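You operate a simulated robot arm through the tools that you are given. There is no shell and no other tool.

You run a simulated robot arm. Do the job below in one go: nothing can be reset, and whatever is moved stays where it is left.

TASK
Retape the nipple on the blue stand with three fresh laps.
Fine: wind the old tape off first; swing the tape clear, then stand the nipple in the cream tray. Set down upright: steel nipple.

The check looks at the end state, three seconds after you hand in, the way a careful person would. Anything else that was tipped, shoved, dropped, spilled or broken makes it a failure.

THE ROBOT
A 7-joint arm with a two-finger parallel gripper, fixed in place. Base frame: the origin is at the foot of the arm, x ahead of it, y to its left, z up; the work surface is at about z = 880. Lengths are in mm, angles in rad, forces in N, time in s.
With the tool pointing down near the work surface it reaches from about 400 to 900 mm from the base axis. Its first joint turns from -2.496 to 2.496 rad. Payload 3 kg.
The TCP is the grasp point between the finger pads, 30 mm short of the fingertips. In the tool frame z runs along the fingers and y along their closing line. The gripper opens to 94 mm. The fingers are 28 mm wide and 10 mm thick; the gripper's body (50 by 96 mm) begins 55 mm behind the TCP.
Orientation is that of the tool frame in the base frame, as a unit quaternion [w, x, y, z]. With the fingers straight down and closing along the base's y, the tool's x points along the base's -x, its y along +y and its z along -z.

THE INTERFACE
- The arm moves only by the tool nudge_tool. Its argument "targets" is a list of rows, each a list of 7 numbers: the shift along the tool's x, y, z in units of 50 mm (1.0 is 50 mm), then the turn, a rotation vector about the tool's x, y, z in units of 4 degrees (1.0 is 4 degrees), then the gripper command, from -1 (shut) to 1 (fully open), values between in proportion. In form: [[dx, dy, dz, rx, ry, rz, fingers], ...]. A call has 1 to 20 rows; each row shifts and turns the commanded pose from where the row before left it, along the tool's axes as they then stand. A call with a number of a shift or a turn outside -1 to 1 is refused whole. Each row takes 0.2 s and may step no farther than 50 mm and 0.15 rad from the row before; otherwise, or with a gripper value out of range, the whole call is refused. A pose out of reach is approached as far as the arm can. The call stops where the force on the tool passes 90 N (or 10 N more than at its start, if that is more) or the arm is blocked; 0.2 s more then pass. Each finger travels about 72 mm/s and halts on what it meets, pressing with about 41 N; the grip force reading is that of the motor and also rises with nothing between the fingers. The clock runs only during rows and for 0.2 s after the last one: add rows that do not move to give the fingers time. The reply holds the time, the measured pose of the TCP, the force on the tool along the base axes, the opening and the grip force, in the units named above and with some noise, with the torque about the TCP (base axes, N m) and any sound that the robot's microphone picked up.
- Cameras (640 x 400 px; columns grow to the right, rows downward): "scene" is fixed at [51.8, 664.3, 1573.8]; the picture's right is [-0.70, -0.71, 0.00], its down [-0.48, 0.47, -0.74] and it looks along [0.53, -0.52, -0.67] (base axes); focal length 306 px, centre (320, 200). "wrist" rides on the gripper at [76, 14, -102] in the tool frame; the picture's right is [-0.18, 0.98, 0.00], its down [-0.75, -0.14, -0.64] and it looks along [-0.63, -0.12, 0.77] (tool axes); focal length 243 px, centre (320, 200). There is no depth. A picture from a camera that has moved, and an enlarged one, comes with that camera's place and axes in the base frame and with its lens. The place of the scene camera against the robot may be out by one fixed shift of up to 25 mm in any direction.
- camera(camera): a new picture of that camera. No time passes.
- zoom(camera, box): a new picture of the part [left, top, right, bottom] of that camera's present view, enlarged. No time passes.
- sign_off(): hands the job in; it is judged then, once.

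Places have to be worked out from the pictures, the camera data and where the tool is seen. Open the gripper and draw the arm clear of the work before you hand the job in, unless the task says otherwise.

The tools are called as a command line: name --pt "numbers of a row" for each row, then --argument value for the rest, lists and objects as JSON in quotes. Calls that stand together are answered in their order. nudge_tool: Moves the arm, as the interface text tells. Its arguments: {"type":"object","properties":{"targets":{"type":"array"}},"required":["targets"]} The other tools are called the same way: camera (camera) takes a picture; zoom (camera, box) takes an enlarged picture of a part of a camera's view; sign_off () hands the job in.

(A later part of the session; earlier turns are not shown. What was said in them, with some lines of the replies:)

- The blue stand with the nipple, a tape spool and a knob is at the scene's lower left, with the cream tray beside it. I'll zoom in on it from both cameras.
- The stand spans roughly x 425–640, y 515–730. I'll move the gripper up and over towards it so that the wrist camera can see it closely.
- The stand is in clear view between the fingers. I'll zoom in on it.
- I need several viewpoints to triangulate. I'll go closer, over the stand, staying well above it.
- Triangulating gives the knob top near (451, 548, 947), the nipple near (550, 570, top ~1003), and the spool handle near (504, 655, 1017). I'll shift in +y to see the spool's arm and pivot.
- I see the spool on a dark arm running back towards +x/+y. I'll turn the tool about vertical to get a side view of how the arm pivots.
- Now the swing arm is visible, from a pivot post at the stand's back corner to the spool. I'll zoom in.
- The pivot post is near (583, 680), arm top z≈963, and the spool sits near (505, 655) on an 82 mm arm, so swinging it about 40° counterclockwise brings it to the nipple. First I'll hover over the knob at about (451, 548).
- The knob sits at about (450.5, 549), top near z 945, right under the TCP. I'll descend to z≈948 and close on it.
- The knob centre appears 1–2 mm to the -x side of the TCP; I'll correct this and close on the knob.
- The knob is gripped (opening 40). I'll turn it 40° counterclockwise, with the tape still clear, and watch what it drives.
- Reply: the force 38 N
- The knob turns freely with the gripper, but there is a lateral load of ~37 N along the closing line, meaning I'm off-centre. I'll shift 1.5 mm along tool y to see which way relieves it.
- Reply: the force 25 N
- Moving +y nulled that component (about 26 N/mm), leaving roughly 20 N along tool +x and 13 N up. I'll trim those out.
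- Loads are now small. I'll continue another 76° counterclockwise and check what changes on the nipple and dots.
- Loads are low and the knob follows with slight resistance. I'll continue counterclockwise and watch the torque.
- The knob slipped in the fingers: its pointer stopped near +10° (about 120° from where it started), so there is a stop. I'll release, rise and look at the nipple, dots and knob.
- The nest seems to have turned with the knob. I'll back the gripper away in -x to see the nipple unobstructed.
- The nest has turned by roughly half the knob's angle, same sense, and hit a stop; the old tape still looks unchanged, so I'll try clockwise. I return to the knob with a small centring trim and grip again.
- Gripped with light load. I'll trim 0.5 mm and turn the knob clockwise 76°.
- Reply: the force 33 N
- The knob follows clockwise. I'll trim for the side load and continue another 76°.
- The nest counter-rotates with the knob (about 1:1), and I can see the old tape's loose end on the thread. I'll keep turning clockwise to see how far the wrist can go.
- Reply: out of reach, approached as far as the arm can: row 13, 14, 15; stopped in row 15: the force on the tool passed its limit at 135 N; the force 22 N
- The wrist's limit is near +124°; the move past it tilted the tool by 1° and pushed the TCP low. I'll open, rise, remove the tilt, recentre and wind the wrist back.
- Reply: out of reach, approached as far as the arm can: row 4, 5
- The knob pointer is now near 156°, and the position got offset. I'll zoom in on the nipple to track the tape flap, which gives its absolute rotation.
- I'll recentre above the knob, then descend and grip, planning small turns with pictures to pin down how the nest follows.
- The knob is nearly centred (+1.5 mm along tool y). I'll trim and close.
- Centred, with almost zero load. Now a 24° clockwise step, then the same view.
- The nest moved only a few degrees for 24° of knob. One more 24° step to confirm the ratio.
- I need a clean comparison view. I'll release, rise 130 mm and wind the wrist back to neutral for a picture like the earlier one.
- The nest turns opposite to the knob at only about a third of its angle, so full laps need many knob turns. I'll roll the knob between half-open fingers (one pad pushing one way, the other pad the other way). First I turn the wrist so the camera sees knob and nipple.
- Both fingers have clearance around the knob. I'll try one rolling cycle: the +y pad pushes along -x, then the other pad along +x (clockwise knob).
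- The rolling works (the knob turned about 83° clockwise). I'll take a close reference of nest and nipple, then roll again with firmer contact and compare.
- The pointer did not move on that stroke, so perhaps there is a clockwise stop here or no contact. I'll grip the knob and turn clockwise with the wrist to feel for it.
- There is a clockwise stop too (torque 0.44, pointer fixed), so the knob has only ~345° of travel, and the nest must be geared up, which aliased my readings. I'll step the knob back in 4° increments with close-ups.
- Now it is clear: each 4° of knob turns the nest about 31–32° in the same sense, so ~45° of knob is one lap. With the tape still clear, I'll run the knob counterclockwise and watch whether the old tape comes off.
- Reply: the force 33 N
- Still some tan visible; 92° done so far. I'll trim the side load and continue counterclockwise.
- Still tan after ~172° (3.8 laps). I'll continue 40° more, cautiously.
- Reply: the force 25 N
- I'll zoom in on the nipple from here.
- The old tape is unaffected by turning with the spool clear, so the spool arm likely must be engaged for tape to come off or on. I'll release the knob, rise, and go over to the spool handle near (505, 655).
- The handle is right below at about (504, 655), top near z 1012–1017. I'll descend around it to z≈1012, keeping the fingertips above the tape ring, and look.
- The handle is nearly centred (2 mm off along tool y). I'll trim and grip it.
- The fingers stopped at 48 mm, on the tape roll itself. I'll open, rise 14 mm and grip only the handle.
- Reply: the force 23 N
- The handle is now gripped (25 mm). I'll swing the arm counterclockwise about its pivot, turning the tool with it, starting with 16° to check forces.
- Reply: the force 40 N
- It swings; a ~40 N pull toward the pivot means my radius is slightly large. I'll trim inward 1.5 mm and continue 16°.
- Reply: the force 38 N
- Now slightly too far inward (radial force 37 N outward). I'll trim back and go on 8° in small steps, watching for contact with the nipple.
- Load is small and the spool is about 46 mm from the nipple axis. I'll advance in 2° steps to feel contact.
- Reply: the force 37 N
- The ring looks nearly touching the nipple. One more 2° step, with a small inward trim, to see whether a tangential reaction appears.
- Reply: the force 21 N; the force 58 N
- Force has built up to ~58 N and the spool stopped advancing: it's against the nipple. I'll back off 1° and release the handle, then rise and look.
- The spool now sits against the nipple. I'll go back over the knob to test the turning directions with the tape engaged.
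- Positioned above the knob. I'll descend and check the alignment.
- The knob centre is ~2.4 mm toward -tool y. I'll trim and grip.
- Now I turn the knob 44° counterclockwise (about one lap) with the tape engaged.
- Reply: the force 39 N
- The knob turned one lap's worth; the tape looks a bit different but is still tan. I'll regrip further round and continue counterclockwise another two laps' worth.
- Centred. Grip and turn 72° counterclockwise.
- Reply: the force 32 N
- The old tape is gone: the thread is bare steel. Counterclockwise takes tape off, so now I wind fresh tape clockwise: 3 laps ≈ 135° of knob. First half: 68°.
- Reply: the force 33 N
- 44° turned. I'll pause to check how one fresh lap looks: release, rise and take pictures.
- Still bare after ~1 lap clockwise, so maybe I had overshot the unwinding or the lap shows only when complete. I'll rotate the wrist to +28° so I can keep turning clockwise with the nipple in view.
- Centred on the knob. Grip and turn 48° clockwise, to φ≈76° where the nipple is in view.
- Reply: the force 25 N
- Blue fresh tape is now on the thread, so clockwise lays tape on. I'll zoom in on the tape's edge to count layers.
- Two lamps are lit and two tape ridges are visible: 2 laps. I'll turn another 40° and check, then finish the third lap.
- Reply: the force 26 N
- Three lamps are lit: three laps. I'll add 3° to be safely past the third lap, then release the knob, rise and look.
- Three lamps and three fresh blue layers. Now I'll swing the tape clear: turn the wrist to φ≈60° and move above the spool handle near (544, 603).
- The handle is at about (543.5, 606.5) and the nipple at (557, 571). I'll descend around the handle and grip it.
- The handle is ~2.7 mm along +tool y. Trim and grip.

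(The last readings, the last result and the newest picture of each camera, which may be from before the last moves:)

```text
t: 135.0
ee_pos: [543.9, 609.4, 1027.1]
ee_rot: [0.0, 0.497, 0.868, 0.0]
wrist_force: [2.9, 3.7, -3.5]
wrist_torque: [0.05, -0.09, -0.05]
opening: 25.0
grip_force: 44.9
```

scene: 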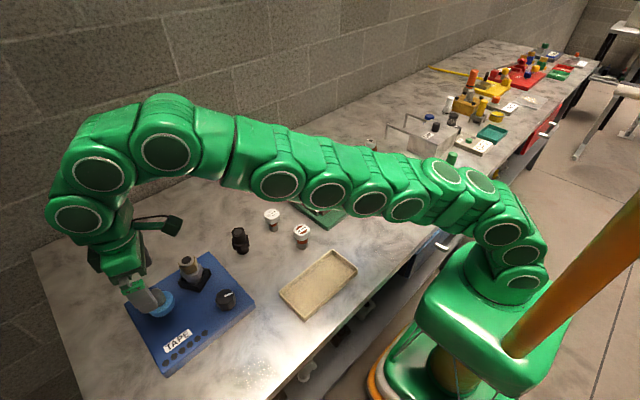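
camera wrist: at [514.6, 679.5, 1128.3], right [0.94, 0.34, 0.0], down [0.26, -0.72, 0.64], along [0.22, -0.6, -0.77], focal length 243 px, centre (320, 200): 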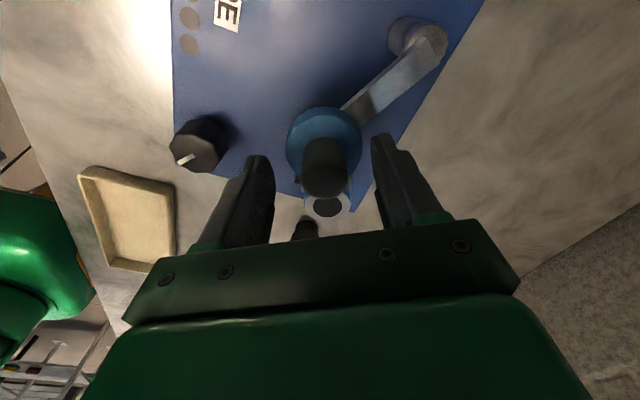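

Balanced grip. I'll swing the arm clockwise back toward its original position, 20° first.

nudge_tool --pt "0.0942 -0.0614 0 0 0 1 -0.7" --pt "0.0942 -0.0614 0 0 0 1 -0.7" --pt "0.0942 -0.0614 0 0 0 1 -0.7" --pt "0.0942 -0.0614 0 0 0 1 -0.7" --pt "0.0942 -0.0614 0 0 0 1 -0.7" --pt "0 0 0 0 0 0 -0.7"

zoom --camera "scene" --box '[110, 220, 270, 380]'

```text
t: 136.4
ee_pos: [520.7, 624.8, 1028.1]
ee_rot: [0.001, 0.641, 0.768, 0.001]
wrist_force: [36.2, 33.2, -14.0]
wrist_torque: [0.4, -0.12, 0.03]
opening: 25.0
grip_force: 45.3
```

```text
2.50 times, centred on (190, 300) of scene
camera zoom: at [51.8, 664.3, 1573.8], right [-0.7, -0.71, 0.0], down [-0.48, 0.47, -0.74], along [0.53, -0.52, -0.67], focal length 764 px, centre (645, -50)
```

zoom: 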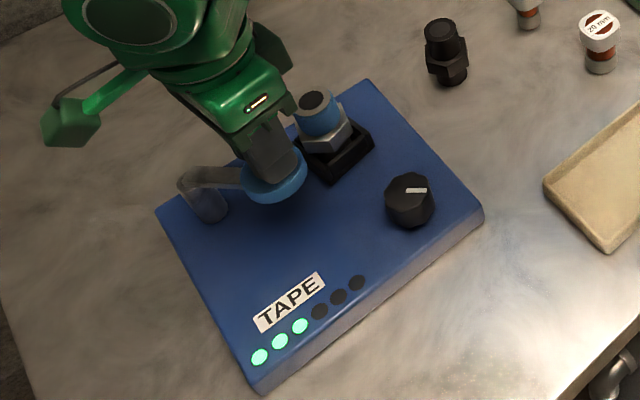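

It's swinging clear. I trim inward ~2 mm (49 N pull toward the pivot) and continue 24°.

nudge_tool --pt "0.02 0.032 0.004 0 0 0 -0.7" --pt "0.0942 -0.058 0 0 0 1 -0.7" --pt "0.0942 -0.058 0 0 0 1 -0.7" --pt "0.0942 -0.058 0 0 0 1 -0.7" --pt "0 0 0 0 0 0 -0.7"

nudge_tool --pt "0.0942 -0.058 0 0 0 1 -0.7" --pt "0.0942 -0.058 0 0 0 1 -0.7" --pt "0.0942 -0.058 0 0 0 1 -0.7" --pt "0 0 0 0 0 0 -0.7"

zoom --camera "scene" --box '[110, 220, 270, 380]'

```text
t: 137.6
ee_pos: [510.0, 638.3, 1027.9]
ee_rot: [0.0, 0.717, 0.697, -0.002]
wrist_force: [-13.1, -10.4, -1.6]
wrist_torque: [-1.23, 0.19, -0.12]
opening: 24.9
grip_force: 45.3
```

```text
t: 138.6
ee_pos: [504.9, 654.4, 1027.4]
ee_rot: [0.001, 0.786, 0.618, -0.002]
wrist_force: [-19.5, -8.1, -14.1]
wrist_torque: [-0.57, 0.17, -0.23]
opening: 25.0
grip_force: 44.9
```

```text
2.50 times, centred on (190, 300) of scene
camera zoom: at [51.8, 664.3, 1573.8], right [-0.7, -0.71, 0.0], down [-0.48, 0.47, -0.74], along [0.53, -0.52, -0.67], focal length 764 px, centre (645, -50)
```

zoom: 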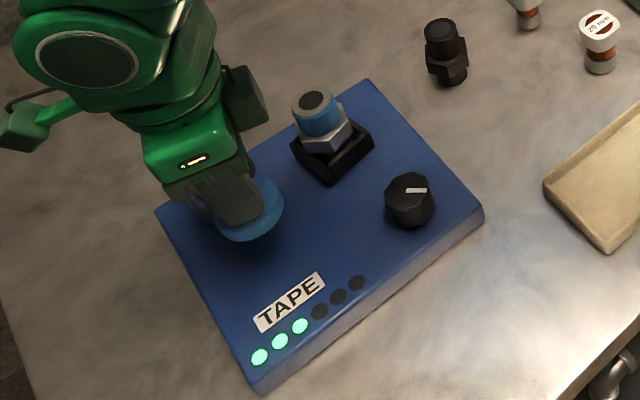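

The arm is back at its original clear position, and three lamps stay lit. I'll release the handle and rise.

nudge_tool --pt "0 0 0 0 0 0 -0.2" --pt "0 0 0 0 0 0 0.3" --pt "0 0 0 0 0 0 0.3" --pt "0 0 -0.8 0 0 0 0.3" --pt "0 0 -0.8 0 0 0 0.5" --pt "0 0 0 0 0 0 0.5"

camera --camera "wrist"

zoom --camera "scene" --box '[160, 240, 240, 300]'

```text
t: 140.0
ee_pos: [502.7, 650.9, 1104.4]
ee_rot: [0.001, 0.786, 0.619, 0.0]
wrist_force: [0.8, 1.4, -0.4]
wrist_torque: [0.0, 0.02, 0.02]
opening: 70.6
grip_force: 0.0
out of reach, approached as far as the arm can: row 5
```

```text
taken
camera wrist: at [534.5, 720.8, 1206.3], right [0.91, -0.41, 0.0], down [-0.31, -0.7, 0.64], along [-0.26, -0.59, -0.77], focal length 243 px, centre (320, 200)
```

wrist: 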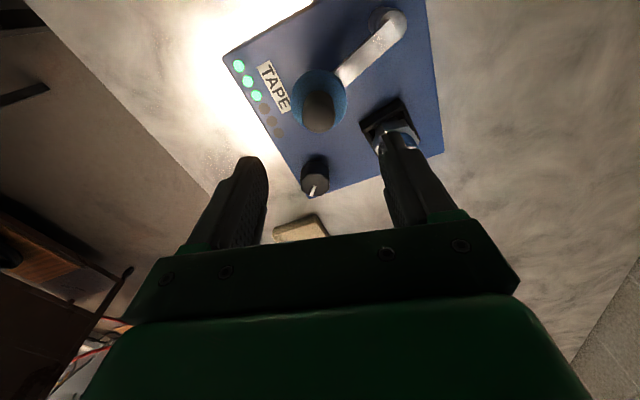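

```text
6.67 times, centred on (200, 270) of scene
camera zoom: at [51.8, 664.3, 1573.8], right [-0.7, -0.71, 0.0], down [-0.48, 0.47, -0.74], along [0.53, -0.52, -0.67], focal length 2037 px, centre (1120, -267)
```

zoom: 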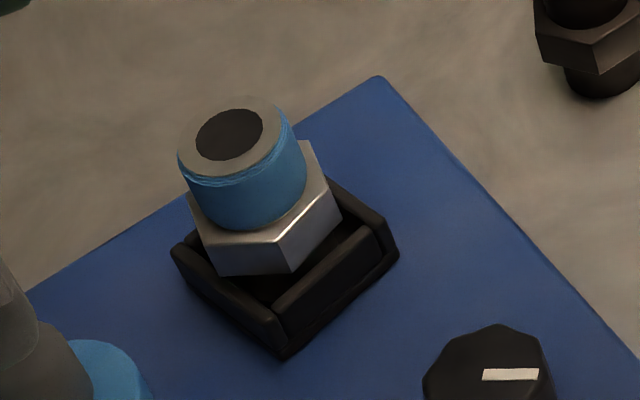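

The nipple now has a clean blue band with the hex collar below it, sitting in the nest. Triangulated, its top is z≈993 at about (559, 569). I'll hover above it to read the hex orientation.

nudge_tool --pt "0 0 0 0 0 -1 1" --pt "0 0 0 0 0 -1 1" --pt "0 0 0 0 0 -1 1" --pt "0 0 0 0 0 -1 1" --pt "0 0 0 0 0 -1 1" --pt "0 0 0 0 0 -1 1" --pt "0 0 0 0 0 -1 1" --pt "0 0 0 0 0 -1 1" --pt "0 0 0 0 0 -1 1" --pt "0 0 0 0 0 -1 1" --pt "0 0 0 0 0 -1 1" --pt "-0.66 0.042 0 0 0 0 1" --pt "-0.66 0.042 0 0 0 0 1" --pt "-0.66 0.042 0 0 0 0 1" --pt "0 0 0 0 0 0 1" --pt "0 0 0 0 0 0 1"

camera --camera "wrist"

zoom --camera "wrist" --box '[260, 60, 380, 180]'

```text
t: 143.4
ee_pos: [558.9, 569.3, 1104.2]
ee_rot: [0.001, 0.497, 0.868, 0.0]
wrist_force: [0.7, -0.8, -0.2]
wrist_torque: [0.02, -0.02, -0.03]
opening: 94.0
grip_force: 0.0
```

```text
taken
camera wrist: at [533.1, 641.1, 1206.5], right [0.94, 0.34, 0.0], down [0.26, -0.72, 0.64], along [0.22, -0.61, -0.77], focal length 243 px, centre (320, 200)
```

wrist: 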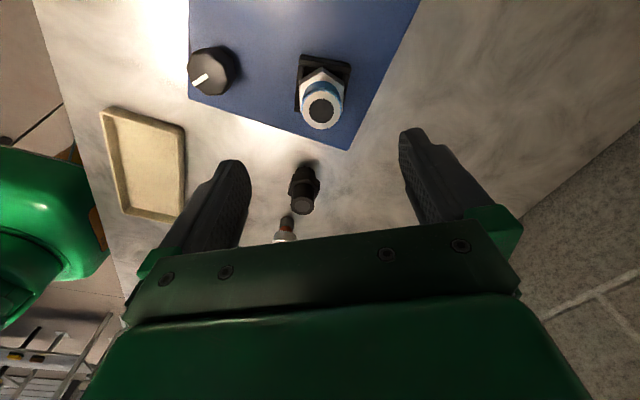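

```text
3.33 times, centred on (320, 120) of wrist
camera zoom: at [533.1, 641.1, 1206.5], right [0.94, 0.34, 0.0], down [0.26, -0.72, 0.64], along [0.22, -0.61, -0.77], focal length 809 px, centre (320, 467)
```

zoom: 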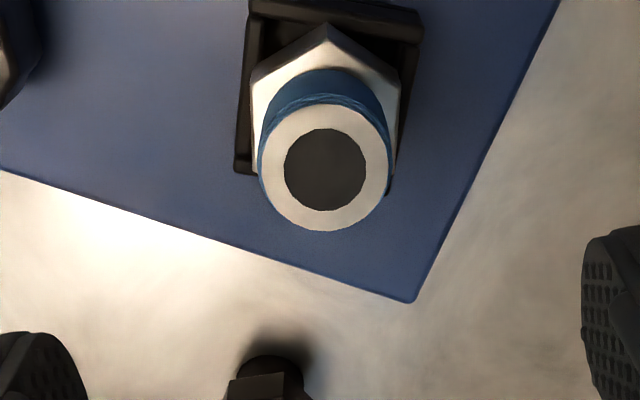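

From this view the hex collar (24 mm side, centre (559.5, 570)) has flats facing about 17° from base x. I'll turn the wrist to φ≈73° so the fingers close on those flats, and descend most of the way.

nudge_tool --pt "0 0 0 0 0 1 1" --pt "0 0 0 0 0 1 1" --pt "0 0 0 0 0 1 1" --pt "0 0 0 0 0 0.3 1" --pt "0 0.01 0.8 0 0 0 1" --pt "0 0 0.8 0 0 0 1" --pt "0 0 0.4 0 0 0 1" --pt "0 0 0 0 0 0 1"

camera --camera "wrist"

zoom --camera "scene" --box '[110, 220, 270, 380]'

```text
t: 145.2
ee_pos: [558.4, 570.5, 1005.4]
ee_rot: [0.001, 0.593, 0.805, 0.0]
wrist_force: [0.6, 0.3, -0.1]
wrist_torque: [0.02, -0.04, -0.02]
opening: 94.1
grip_force: 0.0
```

```text
taken
camera wrist: at [550.5, 645.1, 1106.5], right [0.99, 0.12, 0.0], down [0.09, -0.76, 0.64], along [0.07, -0.64, -0.77], focal length 243 px, centre (320, 200)
```

wrist: 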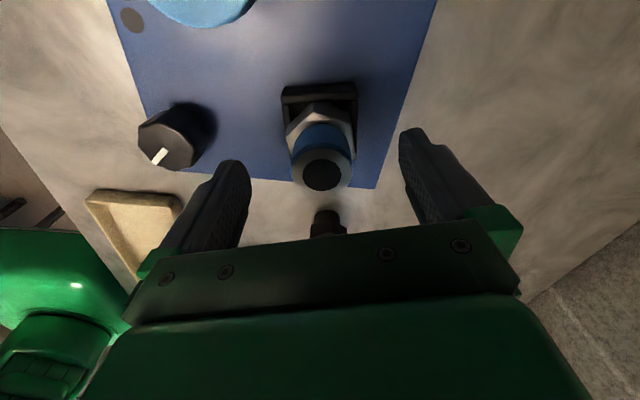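

```text
2.50 times, centred on (190, 300) of scene
camera zoom: at [51.8, 664.3, 1573.8], right [-0.7, -0.71, 0.0], down [-0.48, 0.47, -0.74], along [0.53, -0.52, -0.67], focal length 764 px, centre (645, -50)
```

zoom: 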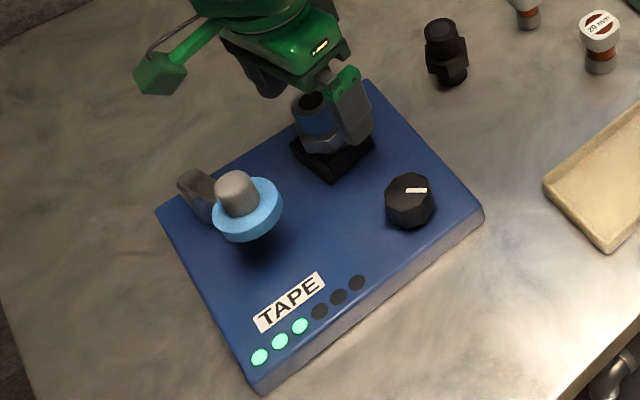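

Well centred. I'll zoom to check the flats versus the closing line, then continue down.

zoom --camera "wrist" --box '[240, 60, 440, 210]'

nudge_tool --pt "0 0.015 0.3 0 0 0 1" --pt "0 0 0.28 0 0 0 1" --pt "0 0 0 0 0 0 1"

camera --camera "wrist"

zoom --camera "scene" --box '[160, 240, 240, 300]'

```text
2.67 times, centred on (340, 135) of wrist
camera zoom: at [550.5, 645.1, 1106.5], right [0.99, 0.12, 0.0], down [0.09, -0.76, 0.64], along [0.07, -0.64, -0.77], focal length 647 px, centre (267, 373)
```

zoom: 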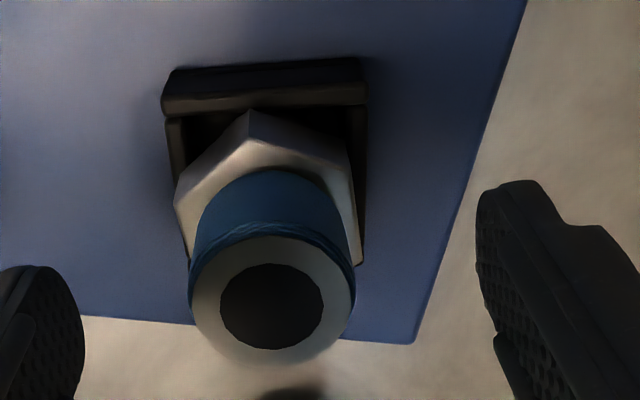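

```text
t: 146.0
ee_pos: [560.5, 569.4, 976.7]
ee_rot: [0.001, 0.593, 0.805, 0.0]
wrist_force: [0.3, 0.1, 0.1]
wrist_torque: [0.01, -0.01, 0.01]
opening: 93.9
grip_force: 0.0
```

```text
taken
camera wrist: at [551.8, 645.9, 1078.9], right [0.99, 0.12, 0.0], down [0.09, -0.76, 0.64], along [0.07, -0.64, -0.77], focal length 243 px, centre (320, 200)
```

wrist: 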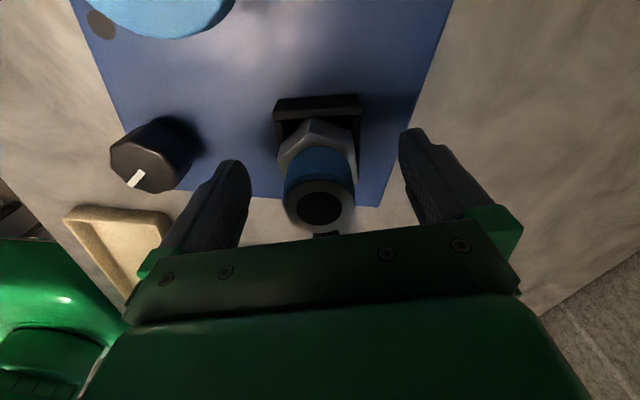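

```text
6.67 times, centred on (200, 270) of scene
camera zoom: at [51.8, 664.3, 1573.8], right [-0.7, -0.71, 0.0], down [-0.48, 0.47, -0.74], along [0.53, -0.52, -0.67], focal length 2037 px, centre (1120, -267)
```

zoom: 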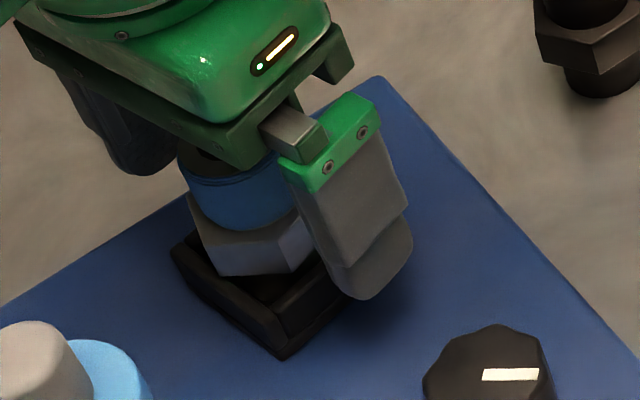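

Fingers straddle the hex with its flats aligned. I'll shift 2 mm to centre and close on the hex.

nudge_tool --pt "0.04 0 0 0 0 0 0.5" --pt "0 0 0 0 0 0 0.1" --pt "0 0 0 0 0 0 -0.4" --pt "0 0 0 0 0 0 -0.4" --pt "0 0 0 0 0 0 -0.4" --pt "0 0 0 0 0 0 -0.4"

camera --camera "wrist"

zoom --camera "scene" --box '[160, 240, 240, 300]'

```text
t: 147.4
ee_pos: [559.2, 572.3, 976.6]
ee_rot: [0.0, 0.594, 0.805, 0.0]
wrist_force: [-1.8, 0.8, 2.4]
wrist_torque: [0.03, 0.06, -0.01]
opening: 42.6
grip_force: 41.0
```

```text
taken
camera wrist: at [551.0, 647.9, 1079.1], right [0.99, 0.12, 0.0], down [0.09, -0.76, 0.64], along [0.07, -0.64, -0.77], focal length 243 px, centre (320, 200)
```

wrist: 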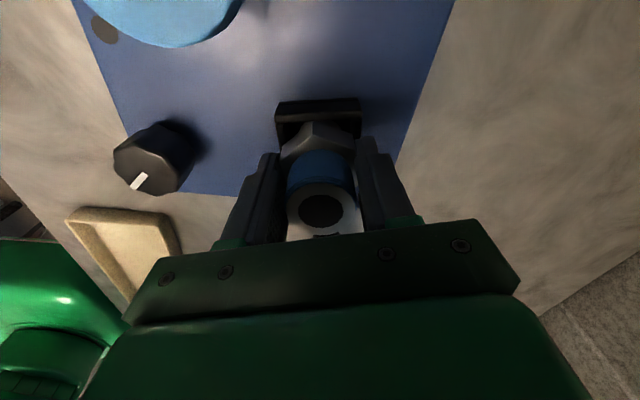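

```text
6.67 times, centred on (200, 270) of scene
camera zoom: at [51.8, 664.3, 1573.8], right [-0.7, -0.71, 0.0], down [-0.48, 0.47, -0.74], along [0.53, -0.52, -0.67], focal length 2037 px, centre (1120, -267)
```

zoom: 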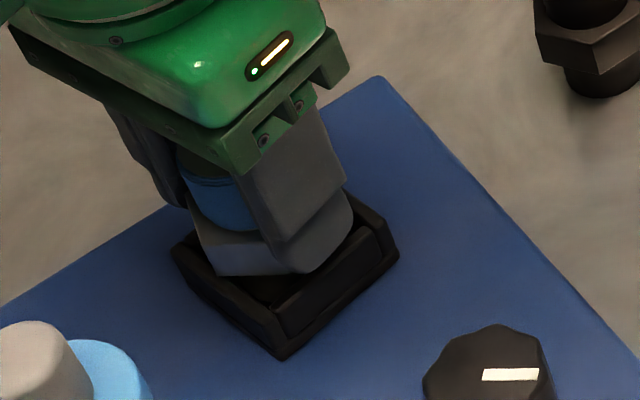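

The hex is gripped (42.6 mm) with no side load. I'll lift straight up gently.

nudge_tool --pt "0 0 -0.1 0 0 0 -0.4" --pt "0 0 -0.2 0 0 0 -0.4" --pt "0 0 -0.3 0 0 0 -0.4" --pt "0 0 -0.4 0 0 0 -0.4" --pt "0 0 -0.5 0 0 0 -0.4" --pt "0 0 -0.5 0 0 0 -0.4" --pt "0 0 0 0 0 0 -0.4"

camera --camera "wrist"

zoom --camera "scene" --box '[110, 200, 270, 360]'

```text
t: 149.0
ee_pos: [559.1, 573.7, 1078.3]
ee_rot: [0.001, 0.593, 0.805, 0.0]
wrist_force: [-0.5, -0.4, -2.0]
wrist_torque: [0.01, 0.01, 0.0]
opening: 32.3
grip_force: 41.0
```

```text
taken
camera wrist: at [550.4, 649.5, 1179.4], right [0.99, 0.12, 0.0], down [0.09, -0.76, 0.64], along [0.07, -0.64, -0.77], focal length 243 px, centre (320, 200)
```

wrist: 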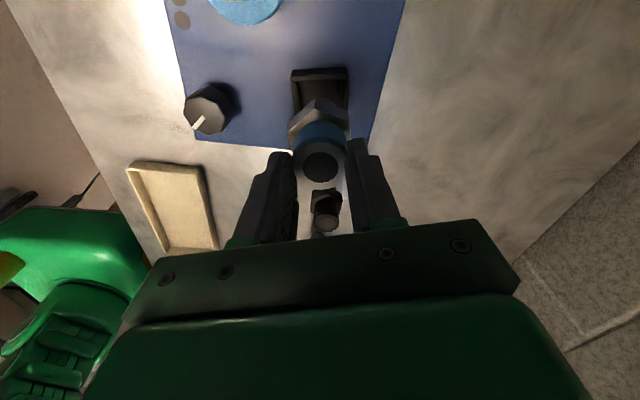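

```text
2.50 times, centred on (190, 280) of scene
camera zoom: at [51.8, 664.3, 1573.8], right [-0.7, -0.71, 0.0], down [-0.48, 0.47, -0.74], along [0.53, -0.52, -0.67], focal length 764 px, centre (645, 0)
```

zoom: 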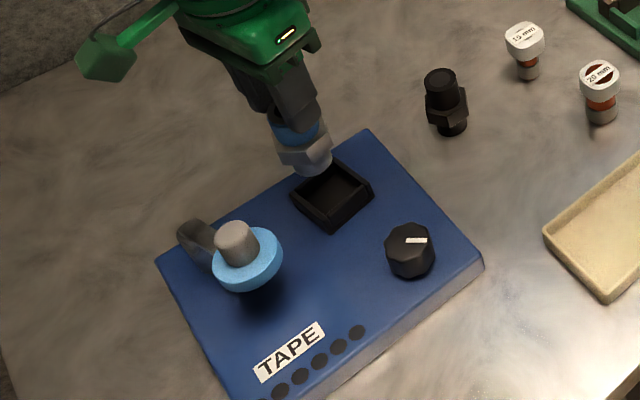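

The fingers slid up from the hex to the taped thread (opening 32.3), but the nipple is out of the nest and held. I'll check that it hangs straight.

zoom --camera "scene" --box '[150, 210, 230, 270]'

zoom --camera "wrist" --box '[260, 60, 400, 240]'

```text
6.67 times, centred on (190, 240) of scene
camera zoom: at [51.8, 664.3, 1573.8], right [-0.7, -0.71, 0.0], down [-0.48, 0.47, -0.74], along [0.53, -0.52, -0.67], focal length 2037 px, centre (1187, -67)
```

zoom: 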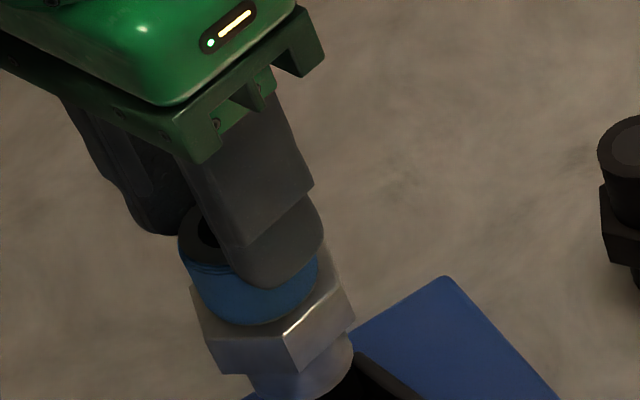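

```text
2.22 times, centred on (330, 150) of wrist
camera zoom: at [550.4, 649.5, 1179.4], right [0.99, 0.12, 0.0], down [0.09, -0.76, 0.64], along [0.07, -0.64, -0.77], focal length 539 px, centre (298, 311)
```

zoom: 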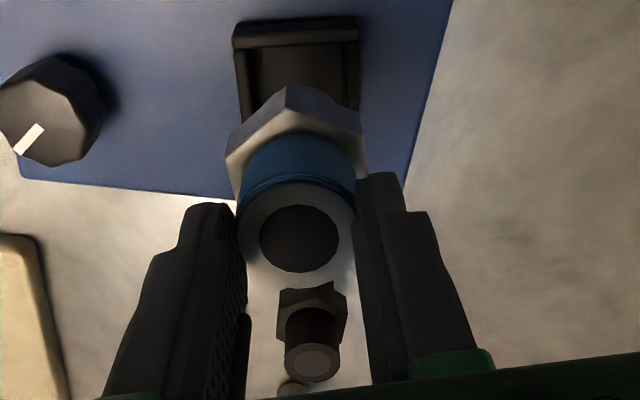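

It hangs upright, held by the taped part, with its bottom about 85 mm below the TCP. I'll carry it slowly at this height toward the tray centre (≈(356, 346)).

nudge_tool --pt "-0.08 -0.13 0 0 0 0 -0.5" --pt "-0.16 -0.27 0 0 0 0 -0.5" --pt "-0.22 -0.37 0 0 0 0 -0.5" --pt "-0.22 -0.37 0 0 0 0 -0.5" --pt "-0.22 -0.37 0 0 0 0 -0.5" --pt "-0.22 -0.37 0 0 0 0 -0.5" --pt "-0.22 -0.37 0 0 0 0 -0.5" --pt "-0.22 -0.37 0 0 0 0 -0.5" --pt "-0.22 -0.37 0 0 0 0 -0.5" --pt "-0.22 -0.37 0 0 0 0 -0.5" --pt "-0.22 -0.37 0 0 0 0 -0.5" --pt "-0.22 -0.37 0 0 0 0 -0.5" --pt "-0.22 -0.37 0 0 0 0 -0.5" --pt "-0.22 -0.37 0 0 0 0 -0.5" --pt "-0.16 -0.27 0 0 0 0 -0.5" --pt "-0.08 -0.13 0 0 0 0 -0.5" --pt "0 0 0 0 0 0 -0.5"

camera --camera "wrist"

camera --camera "scene"

```text
t: 152.6
ee_pos: [355.6, 345.3, 1075.8]
ee_rot: [0.0, 0.593, 0.805, 0.0]
wrist_force: [0.1, 0.6, -2.9]
wrist_torque: [-0.04, -0.01, -0.02]
opening: 32.5
grip_force: 40.7
```

```text
taken
camera wrist: at [347.0, 421.1, 1177.7], right [0.99, 0.12, 0.0], down [0.09, -0.76, 0.64], along [0.07, -0.64, -0.77], focal length 243 px, centre (320, 200)
```

wrist: 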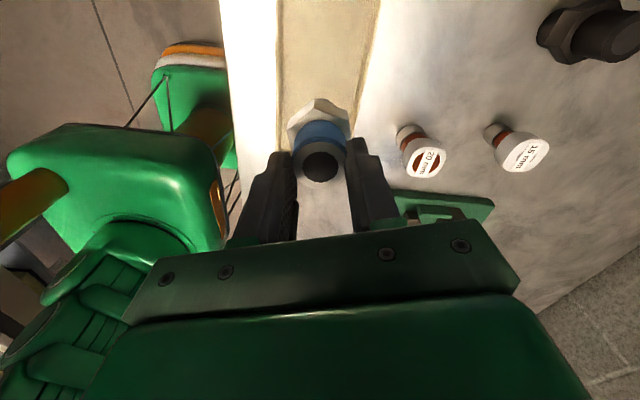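

```text
taken
```

scene: 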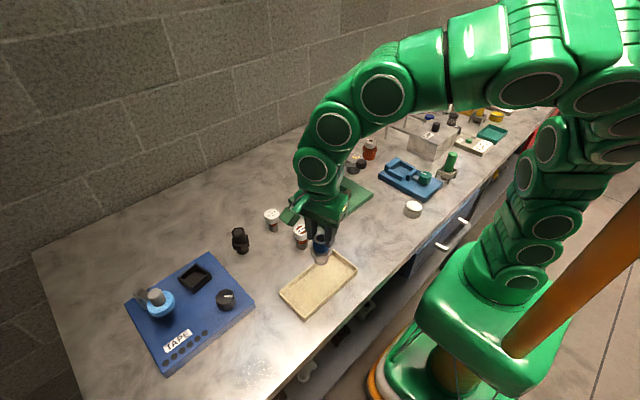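

The nipple is over the tray (walls at x≈314 and 404). I'll lower it to about 15 mm above expected touch-down.

nudge_tool --pt "0 0 0.2 0 0 0 -0.5" --pt "0 0 0.3 0 0 0 -0.5" --pt "0 0 0.3 0 0 0 -0.5" --pt "0 0 0.3 0 0 0 -0.5" --pt "0 0 0.3 0 0 0 -0.5" --pt "0 0 0.2 0 0 0 -0.5" --pt "0 0 0 0 0 0 -0.5"

camera --camera "wrist"

zoom --camera "scene" --box '[260, 200, 380, 330]'

```text
t: 154.2
ee_pos: [355.5, 345.3, 994.9]
ee_rot: [0.002, 0.593, 0.805, -0.001]
wrist_force: [0.9, 0.5, -1.8]
wrist_torque: [-0.01, 0.0, -0.01]
opening: 32.8
grip_force: 40.8
```

```text
taken
camera wrist: at [346.4, 422.0, 1097.8], right [0.99, 0.12, 0.0], down [0.09, -0.76, 0.64], along [0.07, -0.64, -0.77], focal length 243 px, centre (320, 200)
```

wrist: 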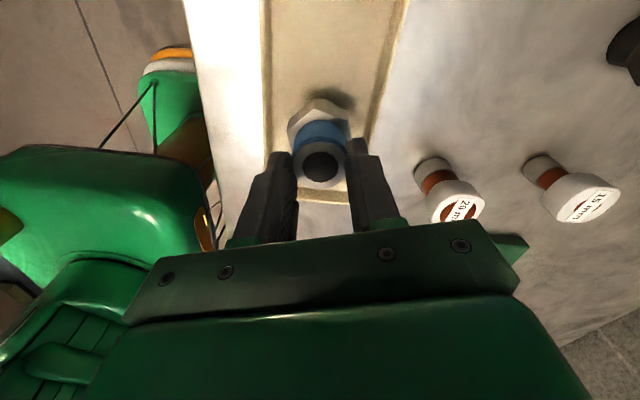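

```text
3.08 times, centred on (320, 265) of scene
camera zoom: at [51.8, 664.3, 1573.8], right [-0.7, -0.71, 0.0], down [-0.48, 0.47, -0.74], along [0.53, -0.52, -0.67], focal length 940 px, centre (320, 0)
```

zoom: 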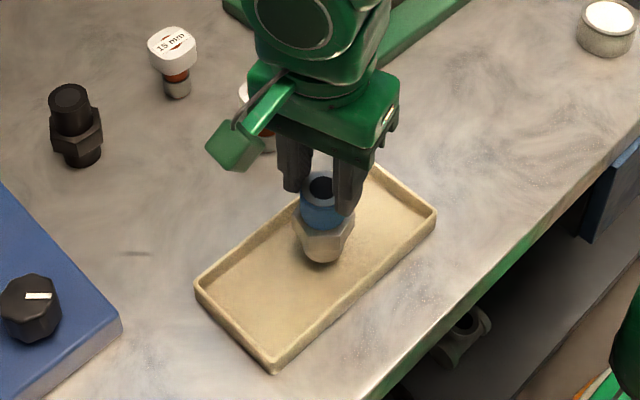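

Upright and over the tray. I'll lower in small steps, feeling for contact.

nudge_tool --pt "0 0 0.1 0 0 0 -0.5" --pt "0 0 0.1 0 0 0 -0.5" --pt "0 0 0.06 0 0 0 -0.5" --pt "0 0 0 0 0 0 -0.5"

nudge_tool --pt "0 0 0.05 0 0 0 -0.5" --pt "0 0 0 0 0 0 -0.5"

nudge_tool --pt "0 0 0.04 0 0 0 -0.5" --pt "0 0 0 0 0 0 -0.5"

zoom --camera "scene" --box '[260, 200, 380, 330]'

```text
t: 155.2
ee_pos: [354.8, 345.6, 981.2]
ee_rot: [0.001, 0.593, 0.805, -0.001]
wrist_force: [0.2, 0.9, -2.5]
wrist_torque: [-0.05, 0.01, 0.02]
opening: 32.5
grip_force: 41.0
```

```text
t: 155.8
ee_pos: [355.3, 346.5, 980.3]
ee_rot: [0.001, 0.593, 0.805, 0.002]
wrist_force: [-4.7, -1.4, 27.3]
wrist_torque: [-0.13, 0.29, 0.01]
opening: 32.8
grip_force: 40.6
```

```text
t: 156.4
ee_pos: [354.7, 345.9, 979.6]
ee_rot: [0.0, 0.593, 0.805, 0.0]
wrist_force: [1.8, 3.2, 19.5]
wrist_torque: [0.34, -0.11, 0.03]
opening: 32.7
grip_force: 41.3
```

```text
3.08 times, centred on (320, 265) of scene
camera zoom: at [51.8, 664.3, 1573.8], right [-0.7, -0.71, 0.0], down [-0.48, 0.47, -0.74], along [0.53, -0.52, -0.67], focal length 940 px, centre (320, 0)
```

zoom: 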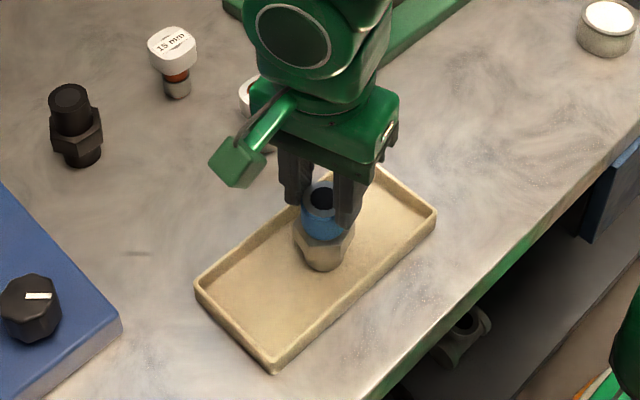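

Contact: ~20 N up, so the nipple stands on the tray floor. I'll ease back 0.5 mm, open gently and check.

nudge_tool --pt "0 0 -0.01 0 0 0 -0.5" --pt "0 0 0 0 0 0 -0.28" --pt "0 0 0 0 0 0 -0.2" --pt "0 0 0 0 0 0 0.1" --pt "0 0 0 0 0 0 0.3" --pt "0 0 0 0 0 0 0.3"

zoom --camera "scene" --box '[260, 200, 380, 330]'

camera --camera "wrist"

```text
t: 157.8
ee_pos: [354.8, 344.8, 980.6]
ee_rot: [0.0, 0.594, 0.805, 0.0]
wrist_force: [-0.4, -0.1, 0.9]
wrist_torque: [0.01, -0.01, 0.01]
opening: 60.9
grip_force: 0.0
```

```text
3.08 times, centred on (320, 265) of scene
camera zoom: at [51.8, 664.3, 1573.8], right [-0.7, -0.71, 0.0], down [-0.48, 0.47, -0.74], along [0.53, -0.52, -0.67], focal length 940 px, centre (320, 0)
```

zoom: 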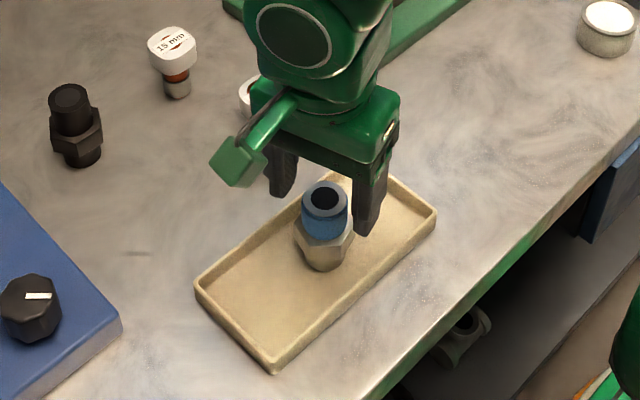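

```text
taken
camera wrist: at [345.8, 421.0, 1081.6], right [0.99, 0.12, 0.0], down [0.09, -0.76, 0.64], along [0.07, -0.64, -0.77], focal length 243 px, centre (320, 200)
```

wrist: 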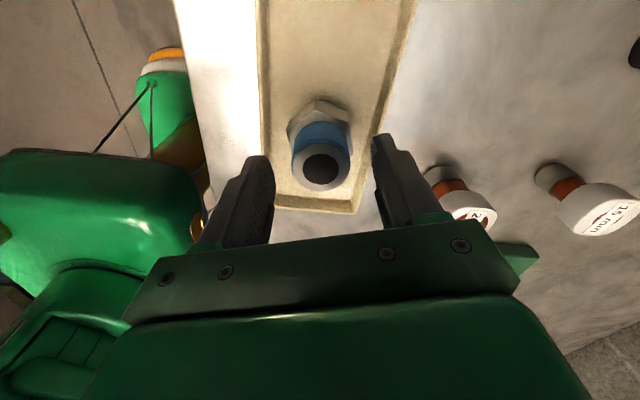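

The nipple stands upright by itself. I'll rise straight up and take final pictures.

nudge_tool --pt "0 0 -0.3 0 0 0 0.3" --pt "0 0 -0.6 0 0 0 0.3" --pt "0 0 -0.9 0 0 0 0.3" --pt "0 0 -0.9 0 0 0 0.3" --pt "0 0 -0.9 0 0 0 0.3" --pt "0 0 -0.9 0 0 0 0.6" --pt "0 0 0 0 0 0 0.6"

camera --camera "scene"

zoom --camera "scene" --box '[280, 215, 360, 295]'

zoom --camera "wrist" --box '[250, 0, 400, 150]'

zoom --camera "scene" --box '[110, 220, 270, 380]'

```text
t: 159.4
ee_pos: [363.6, 343.0, 1194.5]
ee_rot: [0.0, 0.599, 0.801, -0.011]
wrist_force: [0.0, 0.5, -0.6]
wrist_torque: [-0.02, -0.04, 0.03]
opening: 75.2
grip_force: 0.1
```

```text
taken
```

scene: 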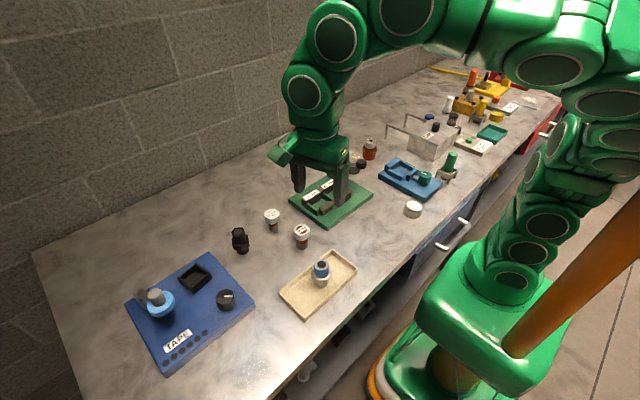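

```text
5.00 times, centred on (320, 255) of scene
camera zoom: at [51.8, 664.3, 1573.8], right [-0.7, -0.71, 0.0], down [-0.48, 0.47, -0.74], along [0.53, -0.52, -0.67], focal length 1528 px, centre (320, -75)
```

zoom: 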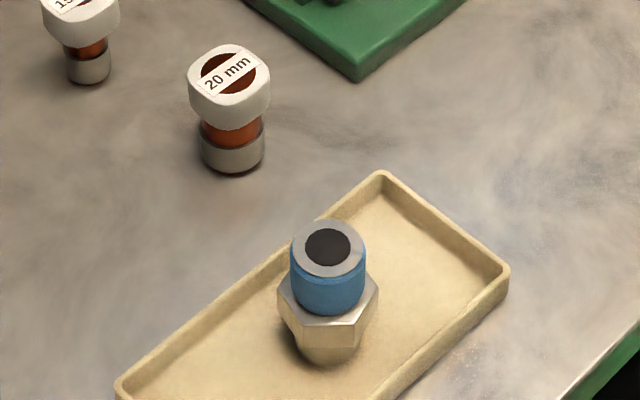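

```text
2.67 times, centred on (325, 75) of wrist
camera zoom: at [358.3, 419.6, 1295.3], right [0.99, 0.1, -0.02], down [0.09, -0.75, 0.65], along [0.05, -0.65, -0.76], focal length 647 px, centre (307, 533)
```

zoom: 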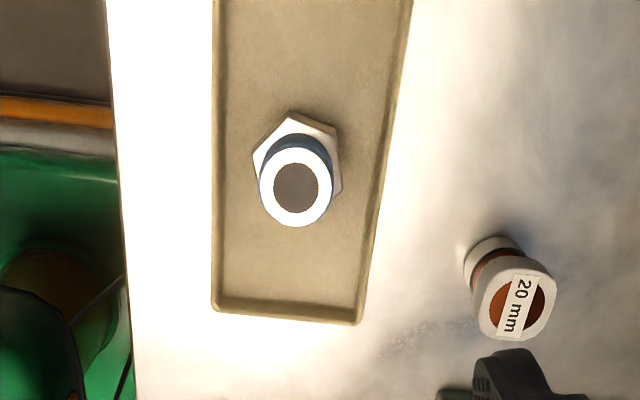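

```text
2.50 times, centred on (190, 300) of scene
camera zoom: at [51.8, 664.3, 1573.8], right [-0.7, -0.71, 0.0], down [-0.48, 0.47, -0.74], along [0.53, -0.52, -0.67], focal length 764 px, centre (645, -50)
```

zoom: 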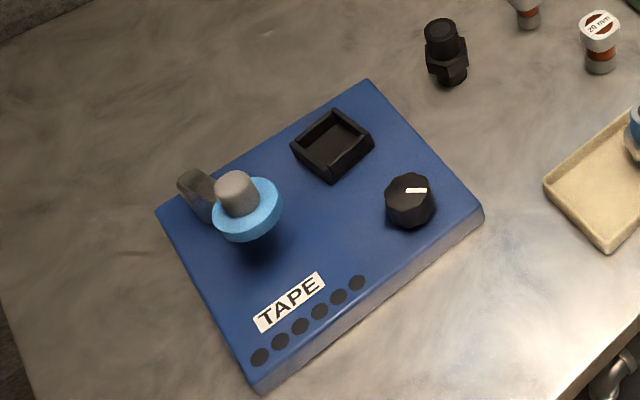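

The nipple stands upright in the tray with three laps of fresh blue tape, and the spool arm is back in its clear position. Nothing else on the table has moved, and the gripper is open and well above the work. I'm handing in.

sign_off

```text
The job is handed in.
```

The nipple has three fresh laps of blue tape and is standing upright in the cream tray. I've handed the job in, and no result has come back yet.

- **Old tape:** I wound it off until the thread was bare steel.
- **New tape:** I wound on until three of the stand's six lamps lit. I then turned the knob about 3° further, to be safely past the third lap. The lamps were the only lap count I had.
- **Spool:** It is swung clear, back where it started.
- **Lifting the nipple:** I gripped it by the hex, but the fingers slid up onto the taped thread and I carried it to the tray that way. The tape looked intact in the last pictures.
- **Rest of the bench:** Nothing else looks moved in the last pictures. The gripper is open and well above the work.

Early on I turned the wrist past its limit while holding the knob. That briefly put about 135 N on the tool, but the stand did not shift.
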